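You operate a simulated robot arm through the tools that you are given. There is no shell and no other tool. Be economical: measure what you need, move in short steps, check, and stop when the job is done.

You are at the controls of a simulated robot arm. One attempt, no reset.

Task
Check the blue-band spoons on the light box and sort them into a drawer.
Fine: the drawer with the word that the display shows; shut it, switch the light box off and leave the stack beside them.

It is judged by the outcome, as a careful person would: the job done as asked, and still so three seconds after it is handed in. It fails if anything else is knocked over, pushed out of place, dropped, spilled or broken.

Robot
A 6-joint arm with a two-finger parallel gripper, fixed in place. Base frame: the origin is at the foot of the arm, x ahead of it, y to its left, z up; the work surface is at about z = 0.8. Readings come in m, rad, newtons and seconds.
With the tool pointing down near the work surface it reaches from about 0.34 to 0.76 m from the base axis. Its first joint turns from -1.152 to 1.152 rad. Payload 2.45 kg.
The TCP is the grasp point between the finger pads, 0.024 m short of the fingertips. In the tool frame z runs along the fingers and y along their closing line. The gripper opens to 0.068 m. The fingers are 0.017 m wide and 0.01 m thick; the gripper's body (0.04 by 0.07 m) begins 0.041 m behind the TCP.
Orientation is that of the tool frame in the base frame, as a unit quaternion [x, y, z, w]. With the fingers straight down and closing along the base's y, the tool's x points along the base's -x, its y along +y and its z along -z.

Tools
- The arm moves only by the tool send_rows. Its argument "motion" is a list of rows, each an object (a shift or turn left out is 0, a gripper value left out holds the last) with "linear": the shift along the base's x, y, z in mm, a list of three; "rot": the turn, a rotation vector about the base's x, y, z in rad, a list of three; "jaw": the opening in per cent of the stroke, from 0 (shut) to 100 (fully open). In form: [{"linear": [dx, dy, dz], "rot": [rx, ry, rz], "jaw": jaw}, ...]. A call has 1 to 12 rows; each row is the pose to reach, as a shift and turn from the pose commanded when the call began. Rows are played at 5 a second. More than 0.05 m and 0.15 rad between two rows, or a gripper value outside its range, and nothing of the call is played. A pose out of reach is approached as far as the arm can. The call stops where the force on the tool passes 90 N (or 10 N more than at its start, if that is more) or the arm is blocked; 0.2 s more then pass. Each finger travels about 0.108 m/s and halts on what it meets, pressing with about 21 N; the grip force reading is that of the motor and also rises with nothing between the fingers. The clock runs only during rows and for 0.2 s after the last one: add rows that repeat a pose to give the fingers time. The reply holds the time, the measured pose of the TCP, the force on the tool along the base axes, the opening and the grip force, in the units named above and with some noise.
- Cameras (640 x 400 px; columns grow to the right, rows downward): "scene" is fixed at [0.1689, 0.4166, 1.4623]; the picture's right is [-0.73, -0.68, 0.00], its down [-0.40, 0.43, -0.81] and it looks along [0.56, -0.59, -0.58] (base axes); focal length 330 px, centre (320, 200). "wrist" rides on the gripper at [-0.032, 0, -0.039] in the tool frame; the picture's right is [0.00, -1.00, 0.00], its down [0.97, 0.00, -0.24] and it looks along [0.24, 0.00, 0.97] (tool axes); focal length 218 px, centre (320, 200). There is no depth. A picture from a camera that has moved, and an enlarged one, comes with that camera's place and axes in the base frame and with its lens.
- snapshot(camera): a new picture of that camera. The clock stands still meanwhile.
- close_up(camera, box): a new picture of the part [left, top, right, bottom] of that camera's present view, enlarged. The clock stands still meanwhile.
- sign_off(): hands the job in; it is judged then, once.

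Go step by step. Nothing tells you positions but the pictures and the camera data: compare them with the known pose of the tool, close in by small moves and look again before you grip or let go. The budget is 120 turns and 84 pictures, counting those below and the enlarged ones. Unless the task says otherwise, let go and move clear before handing in, and close with one line.

The tools are called by a JSON object that holds its "fn" and its "kwargs". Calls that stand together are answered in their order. send_rows: Moves the arm, as the interface text tells. Its arguments: {"type":"object","properties":{"motion":{"type":"array","items":{"type":"object","properties":{"linear":{"type":"array","items":{"type":"number"}},"rot":{"type":"array","items":{"type":"number"}},"jaw":{"type":"number"}}}}},"required":["motion"]} The other tools are called the same way: snapshot (camera) takes a picture; close_up (camera, box) takes an enlarged picture of a part of a camera's view; sign_off () hands the job in.

At the start:

```text
clock: 0.0
eef_pos: [0.4715, 0.0356, 1.1906]
orientation: [0.0, 1.0, 0.0, 0.0]
ft_force: [0.8, -0.5, 1.1]
finger_gap: 0.0681
finger_force: 0.0
```

scene: 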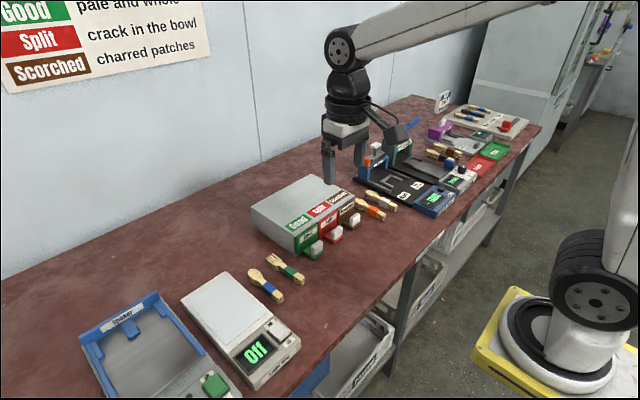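
wrist: 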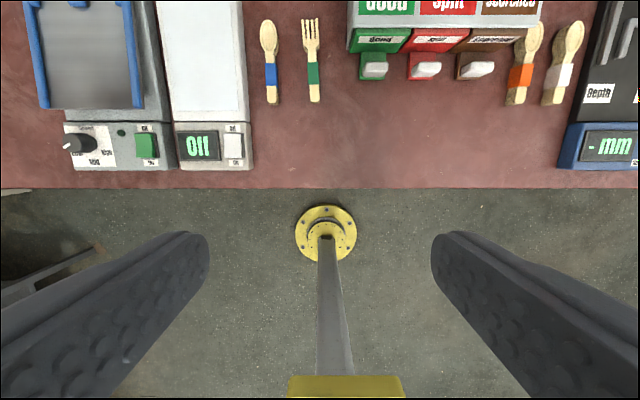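

I see a light box (reading Off), three drawers (Good, Split, Scorched), a blue-band spoon beside the light box, and other stations further along. I'll zoom in to read the labels and find all the blue-band spoons.

{"fn": "close_up", "kwargs": {"camera": "scene", "box": [60, 160, 380, 400]}}

{"fn": "close_up", "kwargs": {"camera": "scene", "box": [340, 80, 560, 230]}}

{"fn": "close_up", "kwargs": {"camera": "scene", "box": [0, 0, 220, 100]}}

{"fn": "close_up", "kwargs": {"camera": "wrist", "box": [0, 0, 640, 200]}}

```text
1.67 times, centred on (220, 280) of scene
camera zoom: at [0.1689, 0.4166, 1.4623], right [-0.73, -0.68, 0.0], down [-0.4, 0.43, -0.81], along [0.56, -0.59, -0.58], focal length 550 px, centre (487, 67)
```

zoom: 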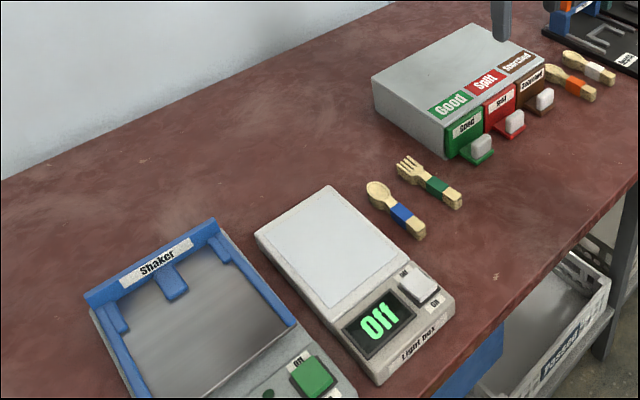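

```text
2.67 times, centred on (450, 155) of scene
camera zoom: at [0.1689, 0.4166, 1.4623], right [-0.73, -0.68, 0.0], down [-0.4, 0.43, -0.81], along [0.56, -0.59, -0.58], focal length 880 px, centre (-27, 320)
```

zoom: 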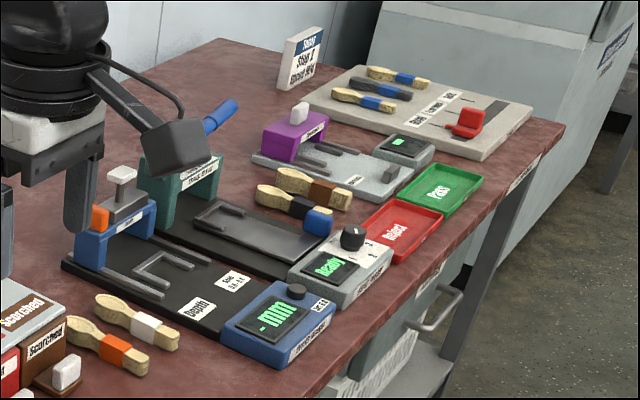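

```text
2.91 times, centred on (110, 50) of scene
camera zoom: at [0.1689, 0.4166, 1.4623], right [-0.73, -0.68, 0.0], down [-0.4, 0.43, -0.81], along [0.56, -0.59, -0.58], focal length 960 px, centre (931, 636)
```

zoom: 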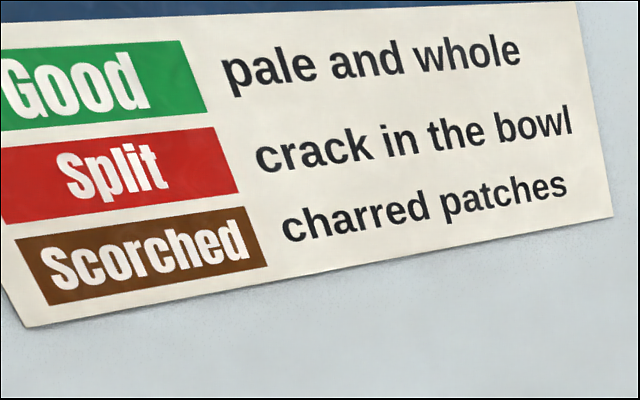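

```text
1.00 times, centred on (320, 100) of wrist
camera zoom: at [0.5033, 0.0342, 1.2295], right [0.0, -1.0, 0.0], down [-0.97, 0.0, 0.24], along [-0.24, 0.0, -0.97], focal length 218 px, centre (320, 300)
```

zoom: 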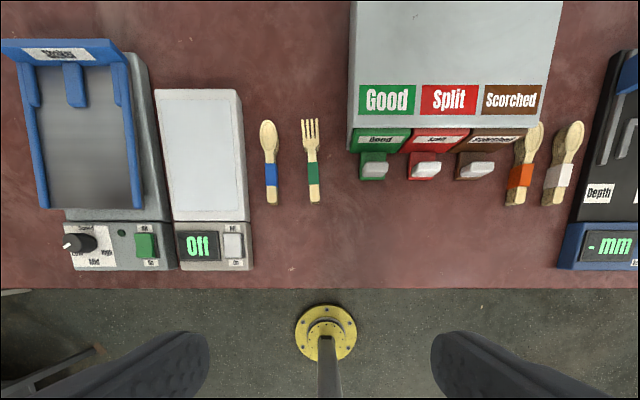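

The blue-band spoon stack is at about (0.60, 0.119), lying along x, with the light box to its left and the fork stack on its right, which I must not touch. I'll move above it and look closer.

{"fn": "send_rows", "kwargs": {"motion": [{"linear": [25, 20, -30], "jaw": 60}, {"linear": [50, 40, -60]}, {"linear": [75, 60, -95]}, {"linear": [100, 75, -130]}, {"linear": [120, 83, -165]}, {"linear": [120, 83, -200]}, {"linear": [120, 83, -230]}, {"linear": [120, 83, -230]}]}}

{"fn": "snapshot", "kwargs": {"camera": "wrist"}}

{"fn": "snapshot", "kwargs": {"camera": "scene"}}

```text
clock: 1.8
eef_pos: [0.5924, 0.1206, 0.9596]
orientation: [0.0, 1.0, 0.0, 0.0]
ft_force: [-0.7, -0.4, -0.7]
finger_gap: 0.0409
finger_force: 0.0
```

```text
77 pictures are left
camera wrist: at [0.6241, 0.1194, 0.9991], right [0.0, -1.0, 0.0], down [-0.97, 0.0, 0.24], along [-0.24, 0.0, -0.97], focal length 218 px, centre (320, 200)
```

wrist: 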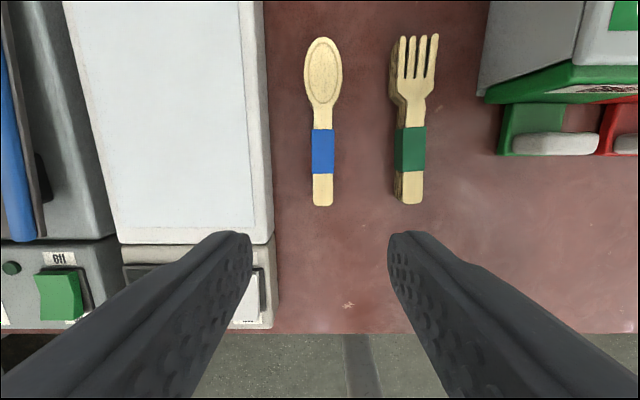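

```text
76 pictures are left
```

scene: 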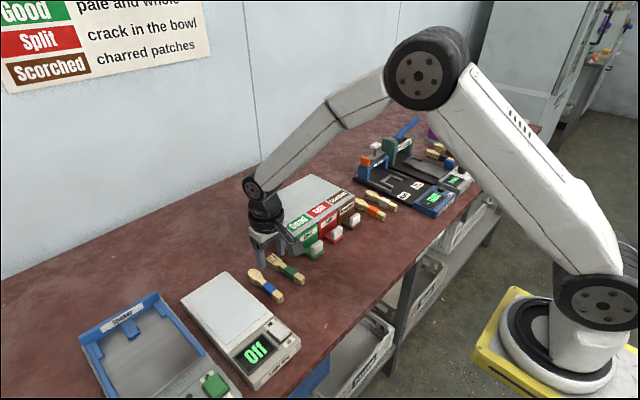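

The spoon stack is centred about (0.637, 0.118), with its band at x≈0.62. I'll narrow the jaw, come down over the band and check before gripping.

{"fn": "send_rows", "kwargs": {"motion": [{"linear": [15, -1, -30], "jaw": 52}, {"linear": [30, -1, -60]}, {"linear": [30, -1, -90]}, {"linear": [30, -1, -112]}, {"linear": [30, -1, -126]}, {"linear": [30, -1, -126]}]}}

{"fn": "snapshot", "kwargs": {"camera": "wrist"}}

{"fn": "close_up", "kwargs": {"camera": "scene", "box": [180, 220, 340, 320]}}

```text
clock: 3.2
eef_pos: [0.623, 0.1187, 0.8332]
orientation: [0.0, 1.0, 0.0, 0.0]
ft_force: [-0.5, 0.1, 0.1]
finger_gap: 0.0354
finger_force: 0.0
```

```text
75 pictures are left
camera wrist: at [0.6542, 0.1186, 0.8715], right [0.0, -1.0, 0.0], down [-0.97, 0.0, 0.24], along [-0.24, 0.0, -0.97], focal length 218 px, centre (320, 200)
```

wrist: 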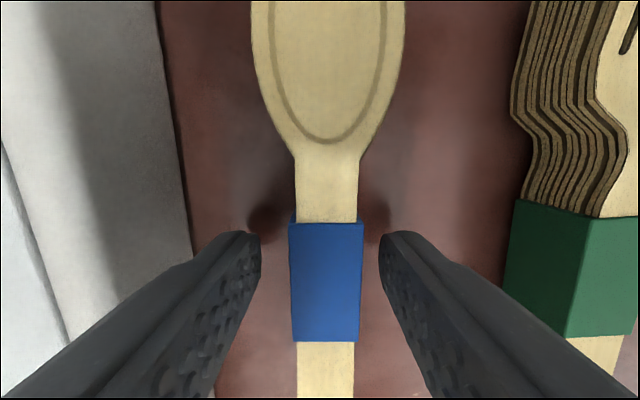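

```text
4.00 times, centred on (260, 270) of scene
camera zoom: at [0.1689, 0.4166, 1.4623], right [-0.73, -0.68, 0.0], down [-0.4, 0.43, -0.81], along [0.56, -0.59, -0.58], focal length 1321 px, centre (560, -80)
```

zoom: 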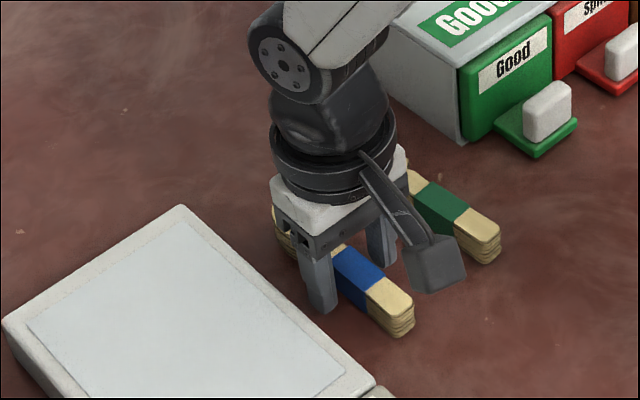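

The fingers straddle the band cleanly. I'll go down 5 mm, grip, and lift a little.

{"fn": "send_rows", "kwargs": {"motion": [{"linear": [0, -1, -5]}, {"linear": [0, -1, -5], "jaw": 10}, {"linear": [0, -1, -5]}, {"linear": [0, -1, -5]}, {"linear": [0, -1, 15]}, {"linear": [0, -1, 50]}, {"linear": [0, -1, 90]}, {"linear": [0, -1, 90]}]}}

{"fn": "snapshot", "kwargs": {"camera": "wrist"}}

{"fn": "close_up", "kwargs": {"camera": "scene", "box": [140, 180, 340, 400]}}

```text
clock: 5.0
eef_pos: [0.6219, 0.1174, 0.9226]
orientation: [0.001, 1.0, 0.0, 0.0]
ft_force: [0.1, -0.1, -0.7]
finger_gap: 0.0151
finger_force: 20.8
```

```text
73 pictures are left
camera wrist: at [0.6543, 0.1178, 0.9618], right [0.0, -1.0, 0.0], down [-0.97, 0.0, 0.24], along [-0.24, 0.0, -0.97], focal length 218 px, centre (320, 200)
```

wrist: 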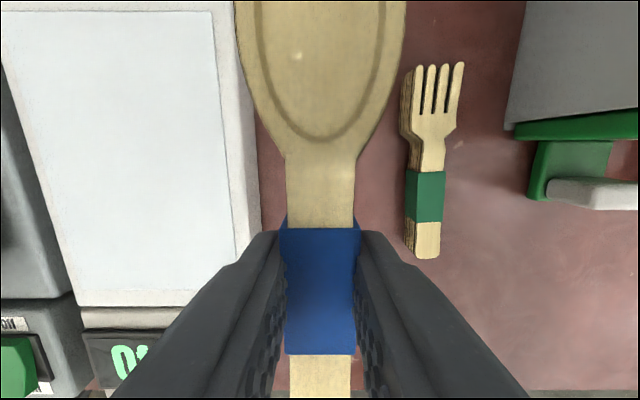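

```text
1.82 times, centred on (240, 290) of scene
camera zoom: at [0.1689, 0.4166, 1.4623], right [-0.73, -0.68, 0.0], down [-0.4, 0.43, -0.81], along [0.56, -0.59, -0.58], focal length 600 px, centre (466, 36)
```

zoom: 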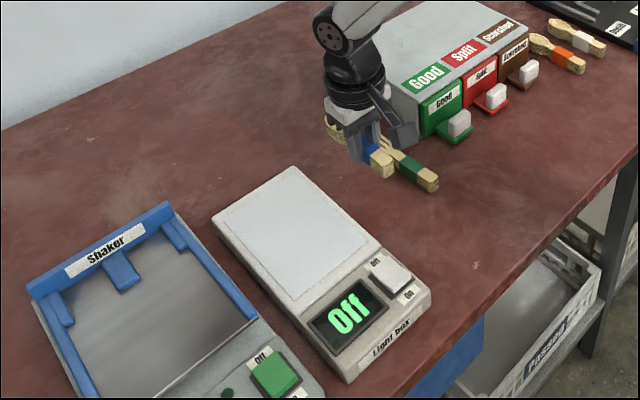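

The stack is held. The light box plate is centred about (0.646, 0.228) with its top at z≈0.83. I'll carry the stack over it and come down to just above.

{"fn": "send_rows", "kwargs": {"motion": [{"linear": [5, 40, 0]}, {"linear": [10, 80, 0]}, {"linear": [12, 111, 0]}, {"linear": [12, 111, -30]}, {"linear": [12, 111, -55]}, {"linear": [12, 111, -55]}]}}

{"fn": "snapshot", "kwargs": {"camera": "wrist"}}

{"fn": "close_up", "kwargs": {"camera": "scene", "box": [140, 220, 340, 345]}}

```text
clock: 6.4
eef_pos: [0.6325, 0.228, 0.8692]
orientation: [0.0, 1.0, 0.0, 0.0]
ft_force: [0.3, 0.6, -0.6]
finger_gap: 0.0149
finger_force: 21.0
```

```text
71 pictures are left
camera wrist: at [0.6643, 0.2272, 0.9074], right [0.0, -1.0, 0.0], down [-0.97, 0.0, 0.24], along [-0.24, 0.0, -0.97], focal length 218 px, centre (320, 200)
```

wrist: 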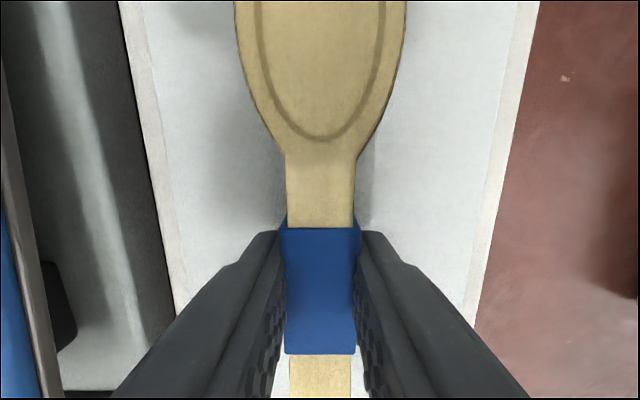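

```text
3.20 times, centred on (240, 282) of scene
camera zoom: at [0.1689, 0.4166, 1.4623], right [-0.73, -0.68, 0.0], down [-0.4, 0.43, -0.81], along [0.56, -0.59, -0.58], focal length 1056 px, centre (576, -64)
```

zoom: 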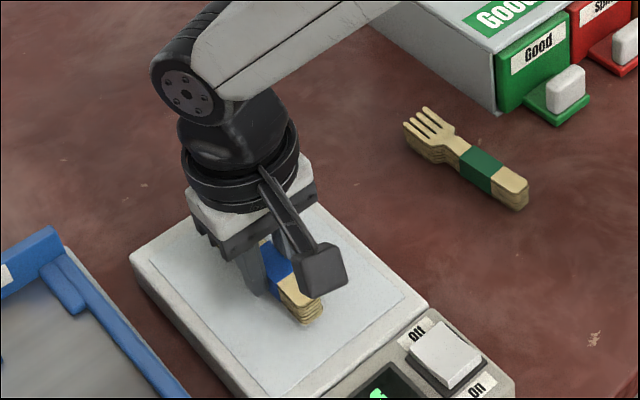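

The stack is centred over the plate, about 5–10 mm above. I'll lower in small steps and watch the force.

{"fn": "send_rows", "kwargs": {"motion": [{"linear": [0, 0, -2]}, {"linear": [0, 0, -4]}, {"linear": [0, 0, -4]}]}}

{"fn": "close_up", "kwargs": {"camera": "scene", "box": [200, 260, 264, 300]}}

```text
clock: 7.2
eef_pos: [0.6338, 0.2256, 0.8651]
orientation: [0.001, 1.0, 0.0, 0.0]
ft_force: [-0.1, 0.2, -0.6]
finger_gap: 0.0146
finger_force: 21.1
```

```text
10.00 times, centred on (232, 280) of scene
camera zoom: at [0.1689, 0.4166, 1.4623], right [-0.73, -0.68, 0.0], down [-0.4, 0.43, -0.81], along [0.56, -0.59, -0.58], focal length 3302 px, centre (1200, -600)
```

zoom: 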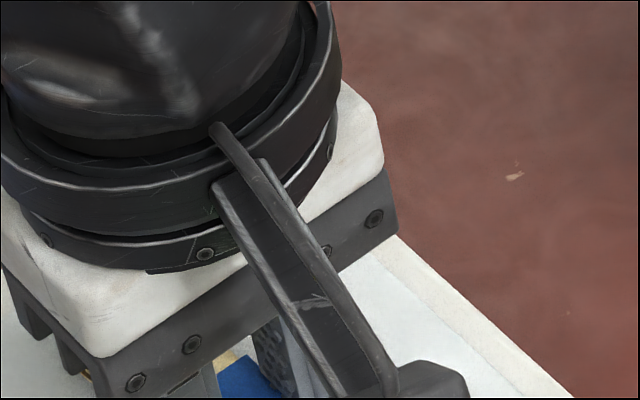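

{"fn": "send_rows", "kwargs": {"motion": [{"linear": [0, 0, -2]}, {"linear": [0, 0, -3]}, {"linear": [0, 0, -3]}]}}

{"fn": "close_up", "kwargs": {"camera": "scene", "box": [210, 290, 258, 330]}}

```text
clock: 8.0
eef_pos: [0.6343, 0.2267, 0.8642]
orientation: [0.0, 1.0, 0.0, 0.001]
ft_force: [0.1, 0.6, 8.7]
finger_gap: 0.015
finger_force: 21.0
```

```text
10.00 times, centred on (234, 310) of scene
camera zoom: at [0.1687, 0.4165, 1.4624], right [-0.73, -0.68, 0.0], down [-0.4, 0.43, -0.81], along [0.56, -0.59, -0.58], focal length 3302 px, centre (1180, -900)
```

zoom: 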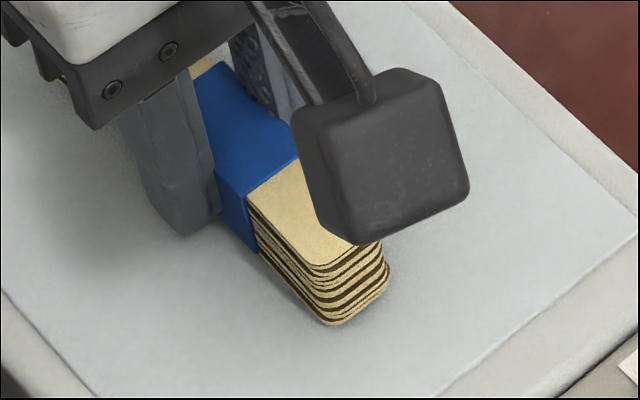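

The stack touches the plate (about 9 N). I'll release it and rise, then look at the switch.

{"fn": "send_rows", "kwargs": {"motion": [{"jaw": 52}, {"linear": [0, 0, 0]}, {"linear": [0, 0, 30]}, {"linear": [-30, -10, 70]}, {"linear": [-70, -25, 90]}, {"linear": [-100, -40, 90], "jaw": 0}, {"linear": [-100, -40, 90]}, {"linear": [-100, -40, 90]}]}}

{"fn": "snapshot", "kwargs": {"camera": "wrist"}}

{"fn": "close_up", "kwargs": {"camera": "scene", "box": [170, 260, 330, 400]}}

```text
refused: row 4 steps farther than a row can; nothing moved
```

```text
67 pictures are left
camera wrist: at [0.6656, 0.2269, 0.9027], right [0.0, -1.0, 0.0], down [-0.97, 0.0, 0.24], along [-0.24, 0.0, -0.97], focal length 218 px, centre (320, 200)
```

wrist: 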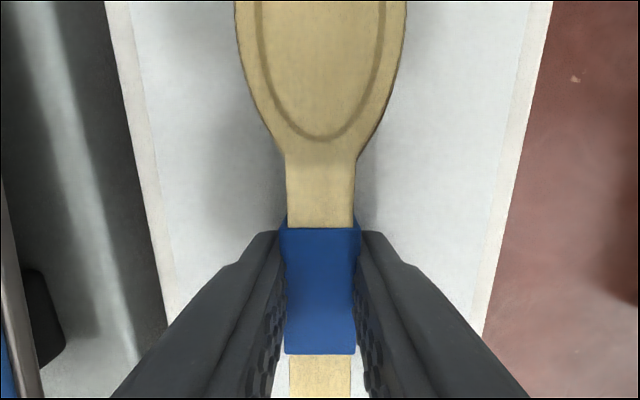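

```text
2.86 times, centred on (250, 330) of scene
camera zoom: at [0.1687, 0.4165, 1.4624], right [-0.73, -0.68, 0.0], down [-0.4, 0.43, -0.81], along [0.56, -0.59, -0.58], focal length 943 px, centre (520, -171)
```

zoom: 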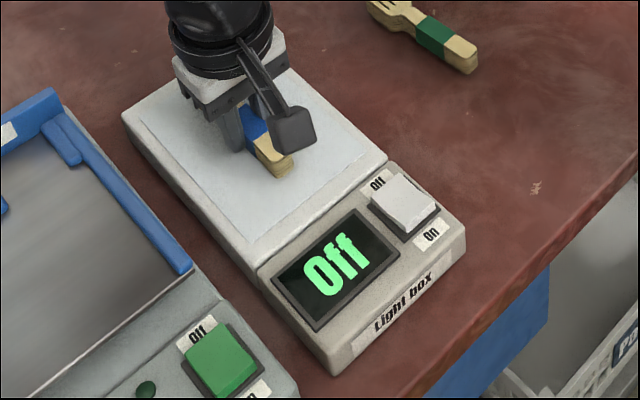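

A row stepped too far, so nothing moved; I'll resend with shorter steps.

{"fn": "send_rows", "kwargs": {"motion": [{"jaw": 52}, {"linear": [0, 0, 0]}, {"linear": [0, 0, 30]}, {"linear": [0, 0, 60]}, {"linear": [-30, -10, 80]}, {"linear": [-65, -25, 80], "jaw": 0}, {"linear": [-100, -40, 80]}, {"linear": [-100, -40, 80]}]}}

{"fn": "snapshot", "kwargs": {"camera": "wrist"}}

{"fn": "close_up", "kwargs": {"camera": "scene", "box": [170, 260, 330, 400]}}

```text
clock: 9.8
eef_pos: [0.5358, 0.1875, 0.9417]
orientation: [-0.001, 1.0, 0.0, 0.0]
ft_force: [0.4, 0.0, 0.3]
finger_gap: 0.0
finger_force: 20.9
```

```text
65 pictures are left
camera wrist: at [0.5666, 0.1868, 0.9806], right [0.0, -1.0, 0.0], down [-0.97, 0.0, 0.24], along [-0.24, 0.0, -0.97], focal length 218 px, centre (320, 200)
```

wrist: 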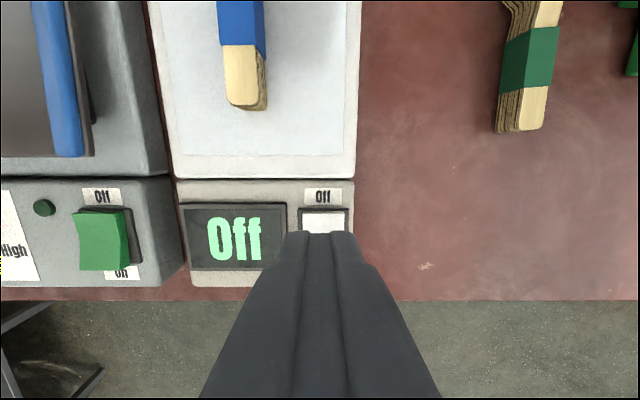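

```text
2.86 times, centred on (250, 330) of scene
camera zoom: at [0.1689, 0.4165, 1.4623], right [-0.73, -0.68, 0.0], down [-0.4, 0.43, -0.81], along [0.56, -0.59, -0.58], focal length 943 px, centre (520, -171)
```

zoom: 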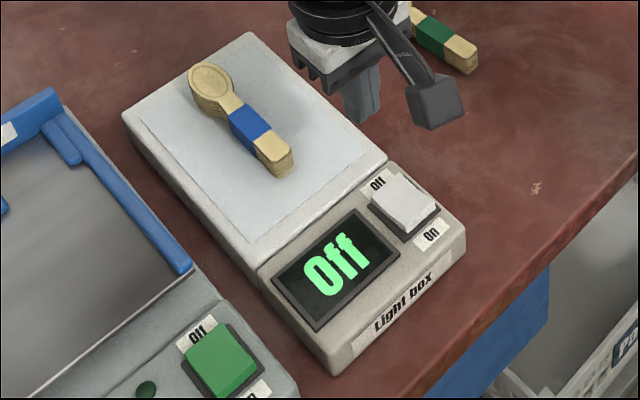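

The spoons sit on the plate. The light box rocker is at about x 0.49–0.523, y 0.184, with its On end toward the base, so I'll press that end with the closed fingertips.

{"fn": "send_rows", "kwargs": {"motion": [{"linear": [-20, -3, -10]}, {"linear": [-38, -3, -30]}, {"linear": [-38, -3, -50]}, {"linear": [-38, -3, -64]}, {"linear": [-38, -3, -64]}]}}

{"fn": "close_up", "kwargs": {"camera": "scene", "box": [220, 300, 316, 360]}}

{"fn": "snapshot", "kwargs": {"camera": "wrist"}}

```text
clock: 11.0
eef_pos: [0.4955, 0.1837, 0.8777]
orientation: [-0.001, 1.0, 0.0, 0.0]
ft_force: [-0.7, -0.1, 1.1]
finger_gap: 0.0
finger_force: 20.8
```

```text
6.67 times, centred on (268, 330) of scene
camera zoom: at [0.1689, 0.4166, 1.4623], right [-0.73, -0.68, 0.0], down [-0.4, 0.43, -0.81], along [0.56, -0.59, -0.58], focal length 2201 px, centre (667, -667)
```

zoom: 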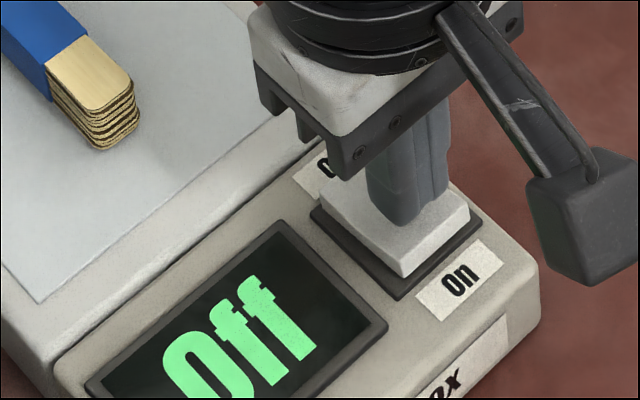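

```text
62 pictures are left
camera wrist: at [0.5282, 0.1836, 0.9155], right [0.0, -1.0, 0.0], down [-0.97, 0.0, 0.24], along [-0.24, 0.0, -0.97], focal length 218 px, centre (320, 200)
```

wrist: 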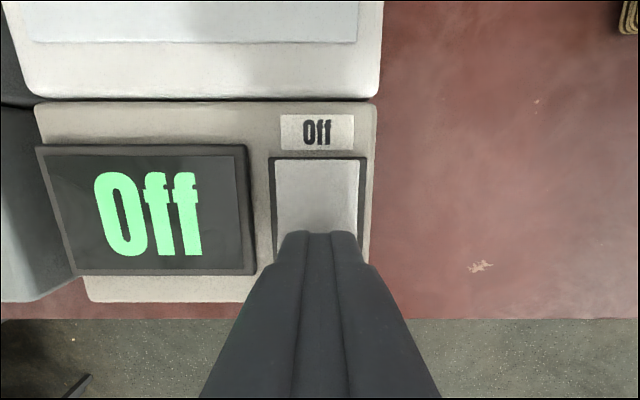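

The fingertips are just above the rocker's On half. I'll shift 4 mm toward On and press gently.

{"fn": "send_rows", "kwargs": {"motion": [{"linear": [-4, 1, 0]}, {"linear": [-4, 1, -4]}, {"linear": [-4, 1, -8]}, {"linear": [-4, 1, -11]}]}}

{"fn": "close_up", "kwargs": {"camera": "scene", "box": [220, 300, 316, 360]}}

```text
clock: 12.0
eef_pos: [0.4916, 0.1848, 0.8695]
orientation: [0.0, 1.0, 0.0, 0.001]
ft_force: [-19.1, -3.3, 48.7]
finger_gap: 0.0
finger_force: 21.1
```

```text
6.67 times, centred on (268, 330) of scene
camera zoom: at [0.1676, 0.4162, 1.4626], right [-0.73, -0.68, 0.0], down [-0.4, 0.43, -0.81], along [0.56, -0.59, -0.58], focal length 2201 px, centre (667, -667)
```

zoom: 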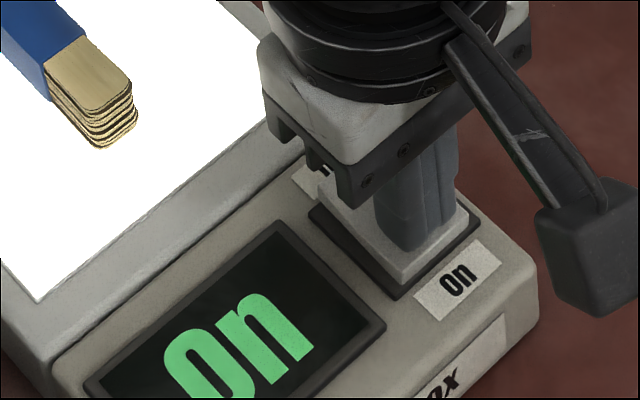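

The light is on. I'll lift off and look at the display and the spoons.

{"fn": "send_rows", "kwargs": {"motion": [{"linear": [0, 0, 15]}, {"linear": [20, 0, 55]}, {"linear": [40, -10, 90]}, {"linear": [40, -10, 90]}, {"linear": [40, -10, 90]}]}}

{"fn": "close_up", "kwargs": {"camera": "scene", "box": [170, 260, 330, 400]}}

{"fn": "snapshot", "kwargs": {"camera": "wrist"}}

```text
clock: 13.2
eef_pos: [0.5318, 0.1769, 0.9602]
orientation: [0.0, 1.0, 0.0, -0.001]
ft_force: [0.4, 0.1, 0.0]
finger_gap: 0.0
finger_force: 20.7
```

```text
2.86 times, centred on (250, 330) of scene
camera zoom: at [0.1689, 0.4165, 1.4623], right [-0.73, -0.68, 0.0], down [-0.4, 0.43, -0.81], along [0.56, -0.59, -0.58], focal length 943 px, centre (520, -171)
```

zoom: 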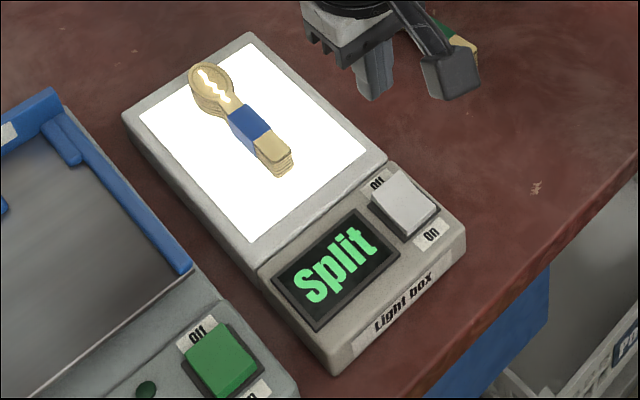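

```text
59 pictures are left
camera wrist: at [0.5634, 0.176, 0.9986], right [0.0, -1.0, 0.0], down [-0.97, 0.0, 0.24], along [-0.24, 0.0, -0.97], focal length 218 px, centre (320, 200)
```

wrist: 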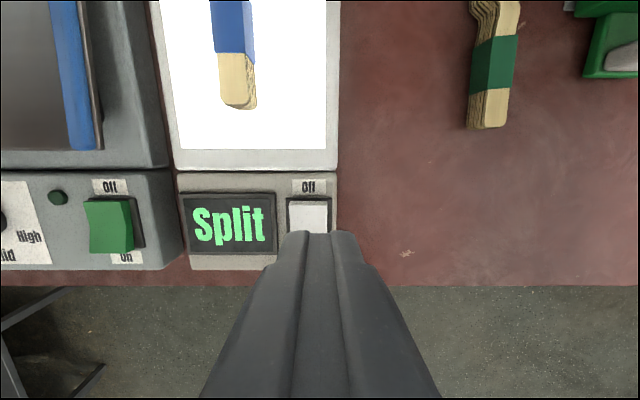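

The display reads "Split", and the crack is visible too. Next I'll open the Split drawer, so I'll go look at its handle.

{"fn": "send_rows", "kwargs": {"motion": [{"linear": [0, -30, 30], "jaw": 60}, {"linear": [0, -70, 50]}, {"linear": [0, -115, 60]}, {"linear": [5, -160, 60]}, {"linear": [10, -205, 60]}, {"linear": [20, -250, 60]}, {"linear": [30, -290, 60]}, {"linear": [40, -312, 40]}, {"linear": [40, -312, 40]}]}}

{"fn": "snapshot", "kwargs": {"camera": "wrist"}}

{"fn": "close_up", "kwargs": {"camera": "scene", "box": [240, 160, 400, 260]}}

```text
clock: 15.2
eef_pos: [0.572, -0.1362, 1.0003]
orientation: [-0.001, 1.0, 0.0, 0.0]
ft_force: [-0.4, 0.0, 0.6]
finger_gap: 0.0406
finger_force: 0.0
```

```text
58 pictures are left
camera wrist: at [0.604, -0.1369, 1.039], right [0.0, -1.0, 0.0], down [-0.97, 0.0, 0.24], along [-0.24, 0.0, -0.97], focal length 218 px, centre (320, 200)
```

wrist: 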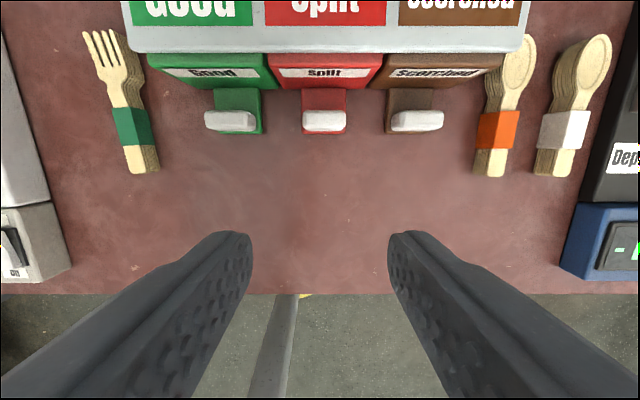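

```text
4.00 times, centred on (320, 210) of scene
camera zoom: at [0.1689, 0.4165, 1.4623], right [-0.73, -0.68, 0.0], down [-0.4, 0.43, -0.81], along [0.56, -0.59, -0.58], focal length 1321 px, centre (320, 160)
```

zoom: 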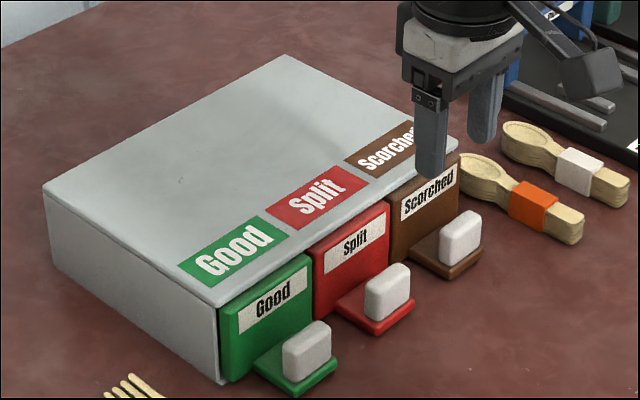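

The Split handle is an upright tab at about (0.626, -0.139), 35 mm wide, top at z≈0.853. I'll descend with the fingers straddling it along y, stopping above to verify.

{"fn": "send_rows", "kwargs": {"motion": [{"linear": [25, -2, -30], "jaw": 80}, {"linear": [53, -2, -55]}, {"linear": [53, -2, -90]}, {"linear": [53, -2, -115]}, {"linear": [53, -2, -115]}]}}

{"fn": "snapshot", "kwargs": {"camera": "wrist"}}

{"fn": "close_up", "kwargs": {"camera": "scene", "box": [270, 160, 398, 240]}}

```text
clock: 16.4
eef_pos: [0.624, -0.1388, 0.8828]
orientation: [0.0, 1.0, 0.0, -0.001]
ft_force: [0.0, -0.9, 0.4]
finger_gap: 0.0546
finger_force: 0.0
```

```text
56 pictures are left
camera wrist: at [0.6557, -0.1393, 0.9217], right [0.0, -1.0, 0.0], down [-0.97, 0.0, 0.24], along [-0.24, 0.0, -0.97], focal length 218 px, centre (320, 200)
```

wrist: 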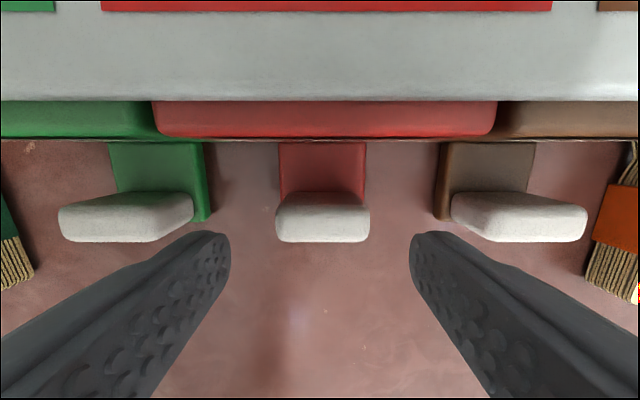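

```text
5.00 times, centred on (334, 200) of scene
camera zoom: at [0.1689, 0.4166, 1.4623], right [-0.73, -0.68, 0.0], down [-0.4, 0.43, -0.81], along [0.56, -0.59, -0.58], focal length 1651 px, centre (250, 200)
```

zoom: 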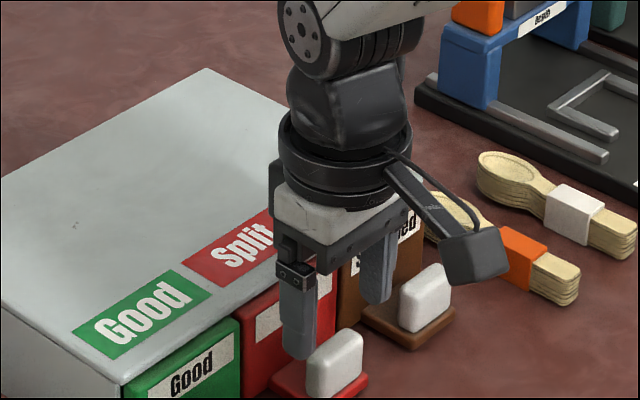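

Alignment is good; the tab is centred between the fingers. I'll move 4 mm forward, down to grip height, and close on it.

{"fn": "send_rows", "kwargs": {"motion": [{"linear": [4, -1, -15]}, {"linear": [4, -1, -31]}, {"linear": [4, -1, -31], "jaw": 20}, {"linear": [4, -1, -31]}, {"linear": [4, -1, -31]}]}}

{"fn": "snapshot", "kwargs": {"camera": "wrist"}}

{"fn": "close_up", "kwargs": {"camera": "scene", "box": [270, 170, 398, 250]}}

```text
clock: 17.6
eef_pos: [0.6275, -0.1406, 0.8513]
orientation: [0.0, 1.0, 0.0, 0.0]
ft_force: [-2.1, 2.9, -0.3]
finger_gap: 0.0376
finger_force: 45.4
```

```text
54 pictures are left
camera wrist: at [0.6595, -0.1404, 0.89], right [0.0, -1.0, 0.0], down [-0.97, 0.0, 0.24], along [-0.24, 0.0, -0.97], focal length 218 px, centre (320, 200)
```

wrist: 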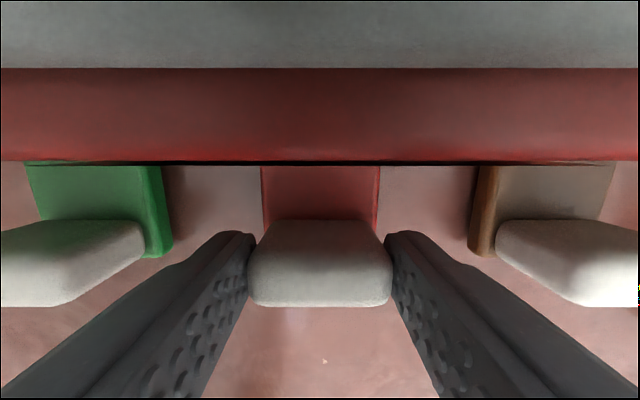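

```text
5.00 times, centred on (334, 210) of scene
camera zoom: at [0.1689, 0.4166, 1.4623], right [-0.73, -0.68, 0.0], down [-0.4, 0.43, -0.81], along [0.56, -0.59, -0.58], focal length 1651 px, centre (250, 150)
```

zoom: 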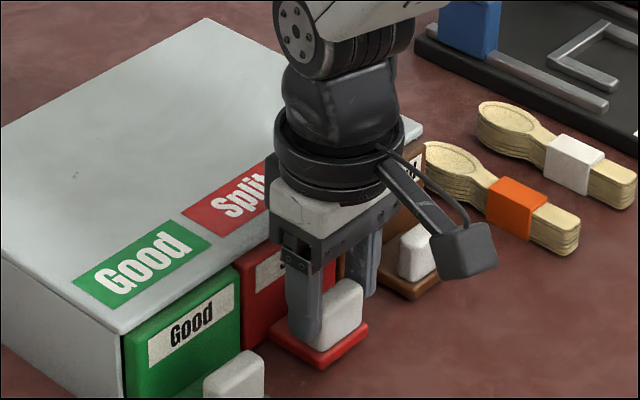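

The tab is gripped. I'll pull the drawer out slowly toward the base.

{"fn": "send_rows", "kwargs": {"motion": [{"linear": [-5, 0, 0]}, {"linear": [-15, 0, 0]}, {"linear": [-27, 0, 0]}, {"linear": [-40, 0, 0]}, {"linear": [-53, 0, 0]}, {"linear": [-66, 0, 0]}, {"linear": [-80, 0, 0]}, {"linear": [-80, 0, 0]}]}}

{"fn": "snapshot", "kwargs": {"camera": "wrist"}}

{"fn": "snapshot", "kwargs": {"camera": "scene"}}

```text
clock: 19.4
eef_pos: [0.5473, -0.1392, 0.8516]
orientation: [0.0, 1.0, 0.0, -0.001]
ft_force: [1.4, 7.3, -17.8]
finger_gap: 0.0378
finger_force: 45.3
```

```text
52 pictures are left
camera wrist: at [0.5793, -0.1404, 0.8901], right [0.0, -1.0, 0.0], down [-0.97, 0.0, 0.24], along [-0.24, 0.0, -0.97], focal length 218 px, centre (320, 200)
```

wrist: 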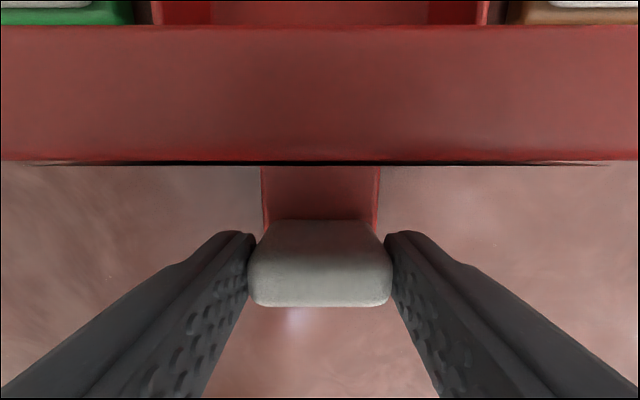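

```text
51 pictures are left
```

scene: 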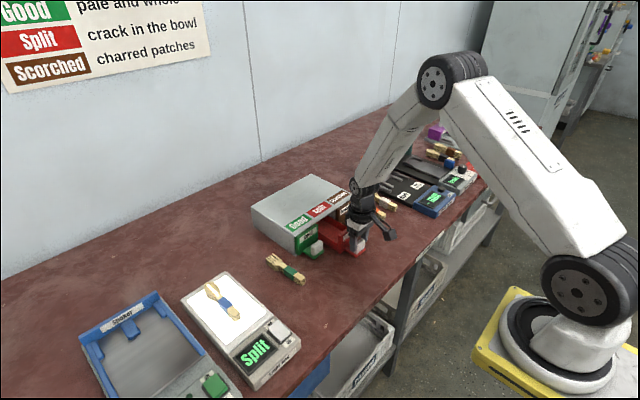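

The drawer slides out with the gripper, now 80 mm open. I'll pull about 55 mm more, since the spoons are 125 mm long.

{"fn": "send_rows", "kwargs": {"motion": [{"linear": [-10, 0, 0]}, {"linear": [-20, 0, 0]}, {"linear": [-30, 0, 0]}, {"linear": [-40, 0, 0]}, {"linear": [-48, 0, 0]}, {"linear": [-55, 0, 0]}, {"linear": [-55, 0, 0]}]}}

{"fn": "snapshot", "kwargs": {"camera": "wrist"}}

{"fn": "close_up", "kwargs": {"camera": "scene", "box": [240, 150, 432, 270]}}

```text
clock: 21.0
eef_pos: [0.4914, -0.1396, 0.8514]
orientation: [0.0, 1.0, 0.001, -0.003]
ft_force: [-0.9, 6.3, -25.4]
finger_gap: 0.0379
finger_force: 44.4
```

```text
50 pictures are left
camera wrist: at [0.5236, -0.1404, 0.8902], right [0.0, -1.0, 0.0], down [-0.97, 0.0, 0.24], along [-0.24, 0.0, -0.97], focal length 218 px, centre (320, 200)
```

wrist: 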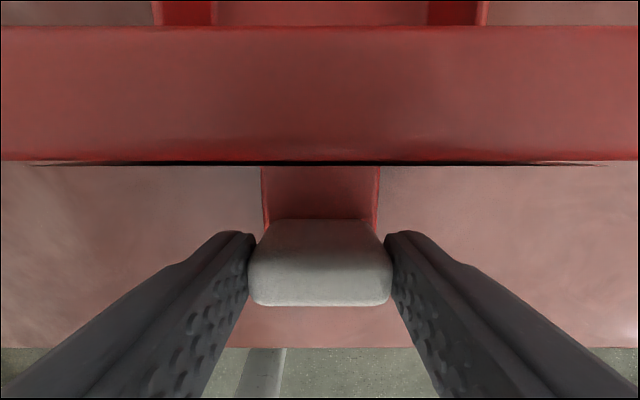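

```text
3.33 times, centred on (336, 210) of scene
camera zoom: at [0.1693, 0.4166, 1.4623], right [-0.73, -0.68, 0.0], down [-0.4, 0.43, -0.81], along [0.56, -0.59, -0.58], focal length 1100 px, centre (267, 167)
```

zoom: 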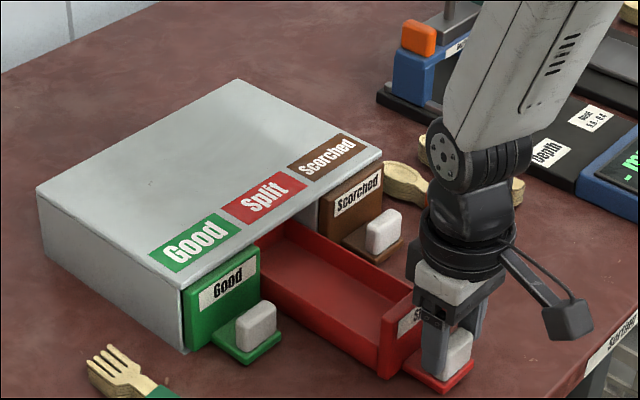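

The drawer is 135 mm open and the opening is just about one spoon length. I'll pull 18 mm more for clearance, in small steps.

{"fn": "send_rows", "kwargs": {"motion": [{"linear": [-5, 0, 0]}, {"linear": [-10, 0, 0]}, {"linear": [-14, 0, 0]}, {"linear": [-18, 0, 0]}, {"linear": [-18, 0, 0]}]}}

{"fn": "close_up", "kwargs": {"camera": "scene", "box": [240, 150, 432, 270]}}

```text
clock: 22.2
eef_pos: [0.4755, -0.1394, 0.8517]
orientation: [0.0, 1.0, 0.001, -0.001]
ft_force: [0.3, 6.8, -33.0]
finger_gap: 0.0377
finger_force: 45.1
```

```text
3.33 times, centred on (336, 210) of scene
camera zoom: at [0.1694, 0.4166, 1.4623], right [-0.73, -0.68, 0.0], down [-0.4, 0.43, -0.81], along [0.56, -0.59, -0.58], focal length 1100 px, centre (267, 167)
```

zoom: 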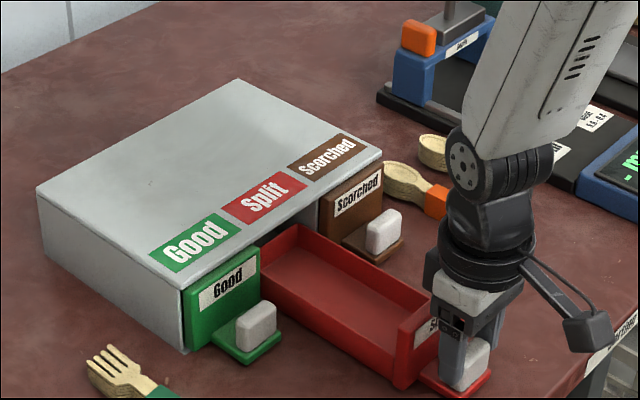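

The drawer is nearly at full extension with its back wall close to the cabinet front. I'll push it back in 8 mm for safety, then release and check that it stays level.

{"fn": "send_rows", "kwargs": {"motion": [{"linear": [4, 0, 0]}, {"linear": [8, 0, 0]}, {"linear": [8, 0, 0], "jaw": 65}, {"linear": [8, 0, 0], "jaw": 80}, {"linear": [8, 0, 0]}]}}

{"fn": "close_up", "kwargs": {"camera": "scene", "box": [240, 150, 432, 270]}}

```text
clock: 23.4
eef_pos: [0.4841, -0.1397, 0.8521]
orientation: [0.0, 1.0, 0.0, 0.001]
ft_force: [0.2, 0.8, -1.0]
finger_gap: 0.0543
finger_force: 0.1
```

```text
3.33 times, centred on (336, 210) of scene
camera zoom: at [0.1689, 0.4165, 1.4623], right [-0.73, -0.68, 0.0], down [-0.4, 0.43, -0.81], along [0.56, -0.59, -0.58], focal length 1100 px, centre (267, 167)
```

zoom: 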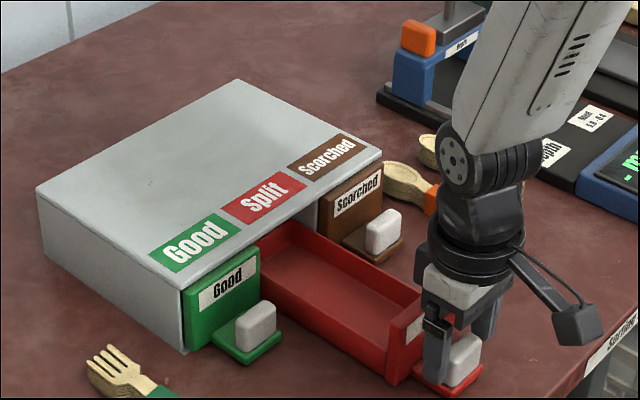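

The drawer stays level after release. I'll rise and view its interior from above.

{"fn": "send_rows", "kwargs": {"motion": [{"linear": [0, 0, 20]}, {"linear": [0, 0, 55]}, {"linear": [20, 0, 95]}, {"linear": [50, 0, 130], "jaw": 60}, {"linear": [80, 0, 150]}, {"linear": [80, 0, 150]}]}}

{"fn": "snapshot", "kwargs": {"camera": "wrist"}}

```text
clock: 24.8
eef_pos: [0.5665, -0.1415, 1.0013]
orientation: [0.0, 1.0, 0.001, 0.0]
ft_force: [0.5, 0.6, -1.3]
finger_gap: 0.0411
finger_force: 0.0
```

```text
46 pictures are left
camera wrist: at [0.5984, -0.1415, 1.0405], right [0.0, -1.0, 0.0], down [-0.97, 0.0, 0.24], along [-0.24, 0.0, -0.97], focal length 218 px, centre (320, 200)
```

wrist: 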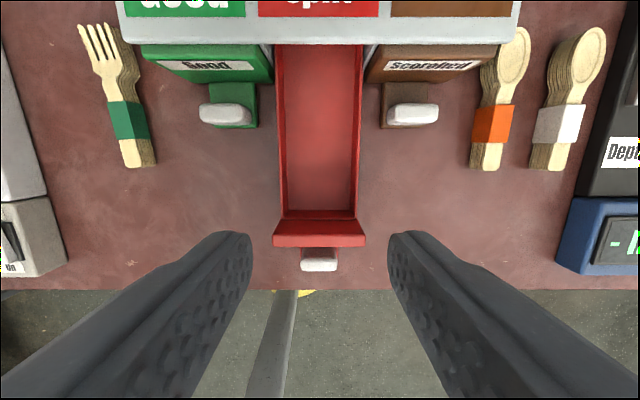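

The drawer interior spans x≈0.53–0.665 (open part), centred at y≈-0.1415 and 73 mm wide. Next I'll go back to the light box for the spoons.

{"fn": "send_rows", "kwargs": {"motion": [{"linear": [8, 45, 0]}, {"linear": [16, 92, 0]}, {"linear": [24, 139, 0]}, {"linear": [32, 186, 0]}, {"linear": [40, 233, 0]}, {"linear": [48, 280, 0]}, {"linear": [56, 325, 0], "jaw": 52}, {"linear": [64, 355, 0]}, {"linear": [68, 368, -10]}, {"linear": [68, 368, -50]}, {"linear": [68, 368, -85]}, {"linear": [68, 368, -85]}]}}

{"fn": "snapshot", "kwargs": {"camera": "wrist"}}

```text
clock: 27.4
eef_pos: [0.6321, 0.2259, 0.9168]
orientation: [0.0, 1.0, 0.0, 0.0]
ft_force: [-0.2, -0.2, 0.2]
finger_gap: 0.0356
finger_force: 0.0
```

```text
45 pictures are left
camera wrist: at [0.6639, 0.2261, 0.9558], right [0.0, -1.0, 0.0], down [-0.97, 0.0, 0.24], along [-0.24, 0.0, -0.97], focal length 218 px, centre (320, 200)
```

wrist: 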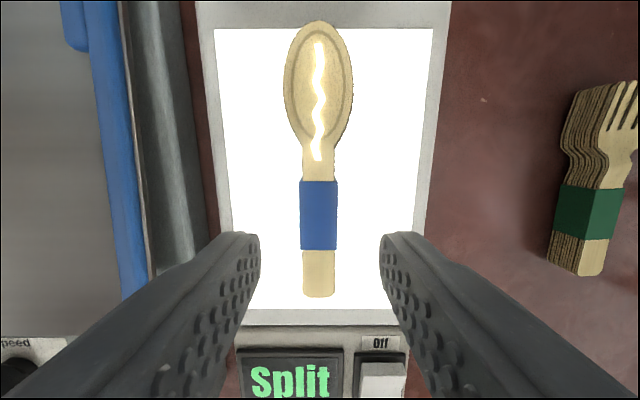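

The crack is clear under the light. I'll descend, grip at the band and lift.

{"fn": "send_rows", "kwargs": {"motion": [{"linear": [0, 0, -30]}, {"linear": [0, 0, -53]}, {"linear": [0, 0, -53], "jaw": 10}, {"linear": [0, 0, -53]}, {"linear": [0, 0, -53]}, {"linear": [0, 0, -20]}, {"linear": [0, 0, 25]}, {"linear": [0, 0, 65]}, {"linear": [0, 0, 65]}]}}

{"fn": "snapshot", "kwargs": {"camera": "wrist"}}

{"fn": "close_up", "kwargs": {"camera": "scene", "box": [140, 200, 340, 400]}}

```text
clock: 29.4
eef_pos: [0.6317, 0.2276, 0.9842]
orientation: [0.0, 1.0, 0.0, 0.0]
ft_force: [0.2, 1.4, 0.1]
finger_gap: 0.0148
finger_force: 20.5
```

```text
44 pictures are left
camera wrist: at [0.6626, 0.226, 1.0229], right [0.0, -1.0, 0.0], down [-0.97, 0.0, 0.24], along [-0.24, 0.0, -0.97], focal length 218 px, centre (320, 200)
```

wrist: 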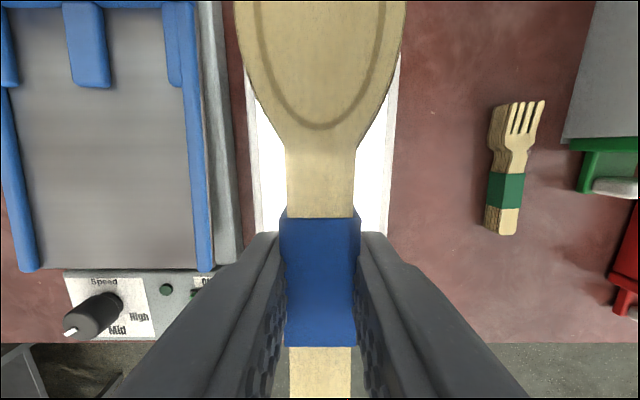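

```text
2.00 times, centred on (240, 300) of scene
camera zoom: at [0.1689, 0.4166, 1.4623], right [-0.73, -0.68, 0.0], down [-0.4, 0.43, -0.81], along [0.56, -0.59, -0.58], focal length 660 px, centre (480, 0)
```

zoom: 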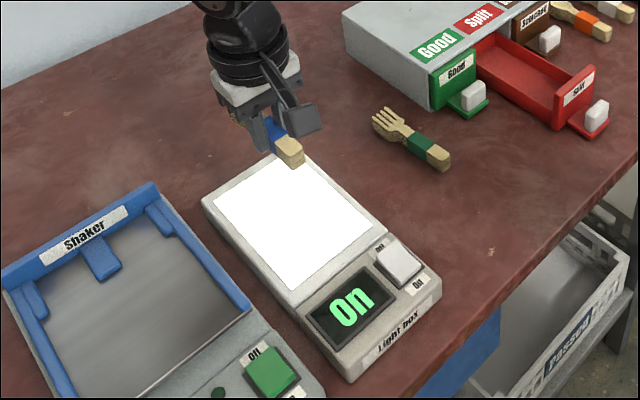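

The stack is held. I'll carry it to above the Split drawer and check alignment.

{"fn": "send_rows", "kwargs": {"motion": [{"linear": [-6, -40, 0]}, {"linear": [-12, -86, 0]}, {"linear": [-18, -132, 0]}, {"linear": [-25, -178, 0]}, {"linear": [-32, -224, 0]}, {"linear": [-40, -270, 0]}, {"linear": [-48, -315, 0]}, {"linear": [-53, -350, 0]}, {"linear": [-53, -367, 0]}, {"linear": [-53, -367, -35]}, {"linear": [-53, -367, -70]}, {"linear": [-53, -367, -70]}]}}

{"fn": "close_up", "kwargs": {"camera": "scene", "box": [270, 170, 430, 270]}}

{"fn": "snapshot", "kwargs": {"camera": "wrist"}}

```text
clock: 32.0
eef_pos: [0.5785, -0.1371, 0.9107]
orientation: [0.001, 1.0, 0.0, 0.0]
ft_force: [0.7, -0.2, -0.7]
finger_gap: 0.015
finger_force: 21.4
```

```text
4.00 times, centred on (350, 220) of scene
camera zoom: at [0.1689, 0.4165, 1.4623], right [-0.73, -0.68, 0.0], down [-0.4, 0.43, -0.81], along [0.56, -0.59, -0.58], focal length 1321 px, centre (200, 120)
```

zoom: 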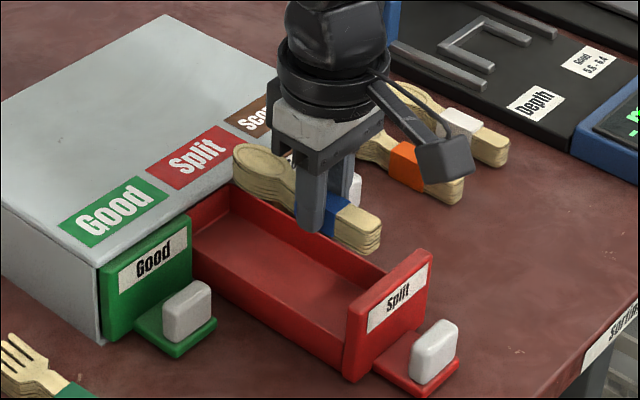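

```text
41 pictures are left
camera wrist: at [0.6103, -0.139, 0.9499], right [0.0, -1.0, 0.0], down [-0.97, 0.0, 0.24], along [-0.24, 0.0, -0.97], focal length 218 px, centre (320, 200)
```

wrist: 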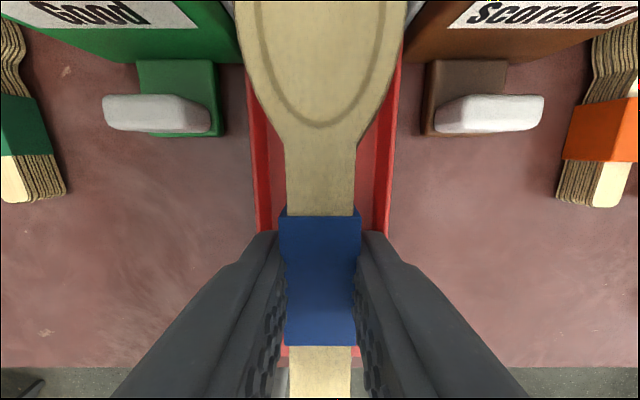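

The alignment looks right laterally, but clearances fore and aft are only about 5 mm. I'll lower to just above the rim and check both ends.

{"fn": "send_rows", "kwargs": {"motion": [{"linear": [0, -2, -5]}, {"linear": [0, -2, -10]}, {"linear": [0, -2, -10]}]}}

{"fn": "close_up", "kwargs": {"camera": "scene", "box": [318, 195, 398, 245]}}

```text
clock: 32.8
eef_pos: [0.5785, -0.1415, 0.9018]
orientation: [0.0, 1.0, 0.0, 0.0]
ft_force: [-0.7, 0.0, 0.3]
finger_gap: 0.0147
finger_force: 21.3
```

```text
8.00 times, centred on (358, 220) of scene
camera zoom: at [0.1689, 0.4165, 1.4623], right [-0.73, -0.68, 0.0], down [-0.4, 0.43, -0.81], along [0.56, -0.59, -0.58], focal length 2641 px, centre (16, 40)
```

zoom: 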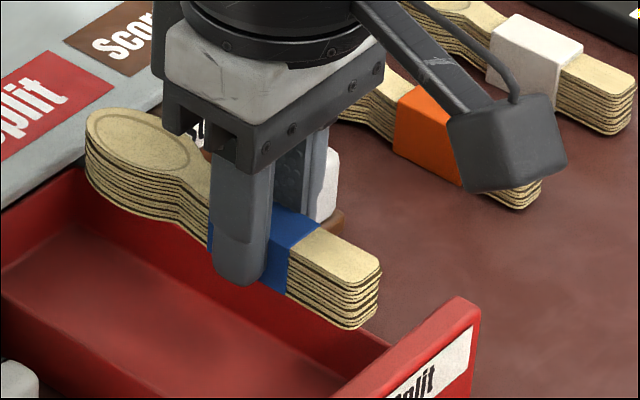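

Both ends are inside the opening (bowl tip ~8 mm before the cabinet lip, handle end clear of the front panel). I'll shift 4 mm toward the front and lower partway, then check.

{"fn": "send_rows", "kwargs": {"motion": [{"linear": [-4, 0, 0]}, {"linear": [-4, 0, -8]}, {"linear": [-4, 0, -16]}, {"linear": [-4, 0, -24]}, {"linear": [-4, 0, -32]}, {"linear": [-4, 0, -32]}]}}

{"fn": "close_up", "kwargs": {"camera": "scene", "box": [310, 195, 390, 245]}}

{"fn": "snapshot", "kwargs": {"camera": "wrist"}}

```text
clock: 34.2
eef_pos: [0.5749, -0.1415, 0.8686]
orientation: [0.0, 1.0, 0.0, 0.0]
ft_force: [0.3, -0.3, -0.5]
finger_gap: 0.0145
finger_force: 20.8
```

```text
8.00 times, centred on (350, 220) of scene
camera zoom: at [0.1689, 0.4165, 1.4623], right [-0.73, -0.68, 0.0], down [-0.4, 0.43, -0.81], along [0.56, -0.59, -0.58], focal length 2641 px, centre (80, 40)
```

zoom: 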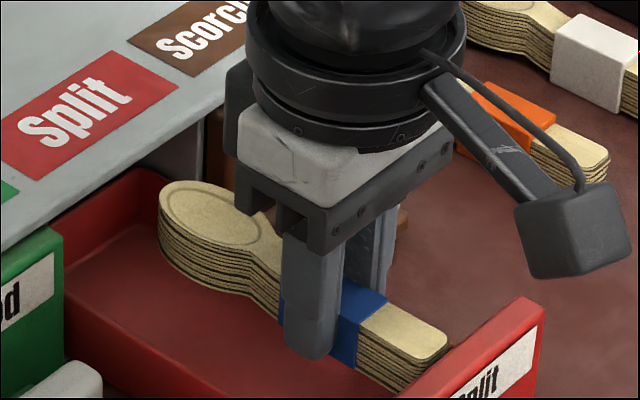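

```text
38 pictures are left
camera wrist: at [0.6061, -0.1422, 0.9082], right [0.0, -1.0, 0.0], down [-0.97, 0.0, 0.24], along [-0.24, 0.0, -0.97], focal length 218 px, centre (320, 200)
```

wrist: 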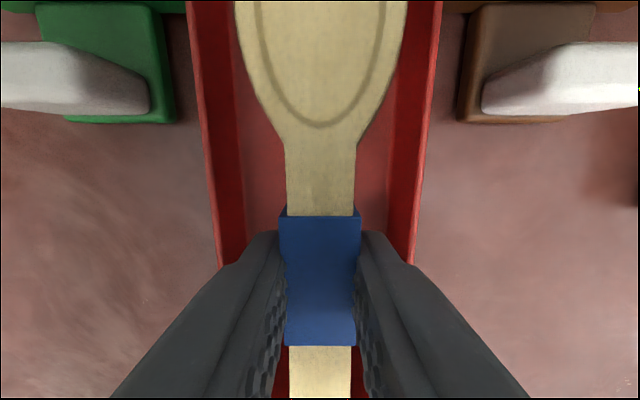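

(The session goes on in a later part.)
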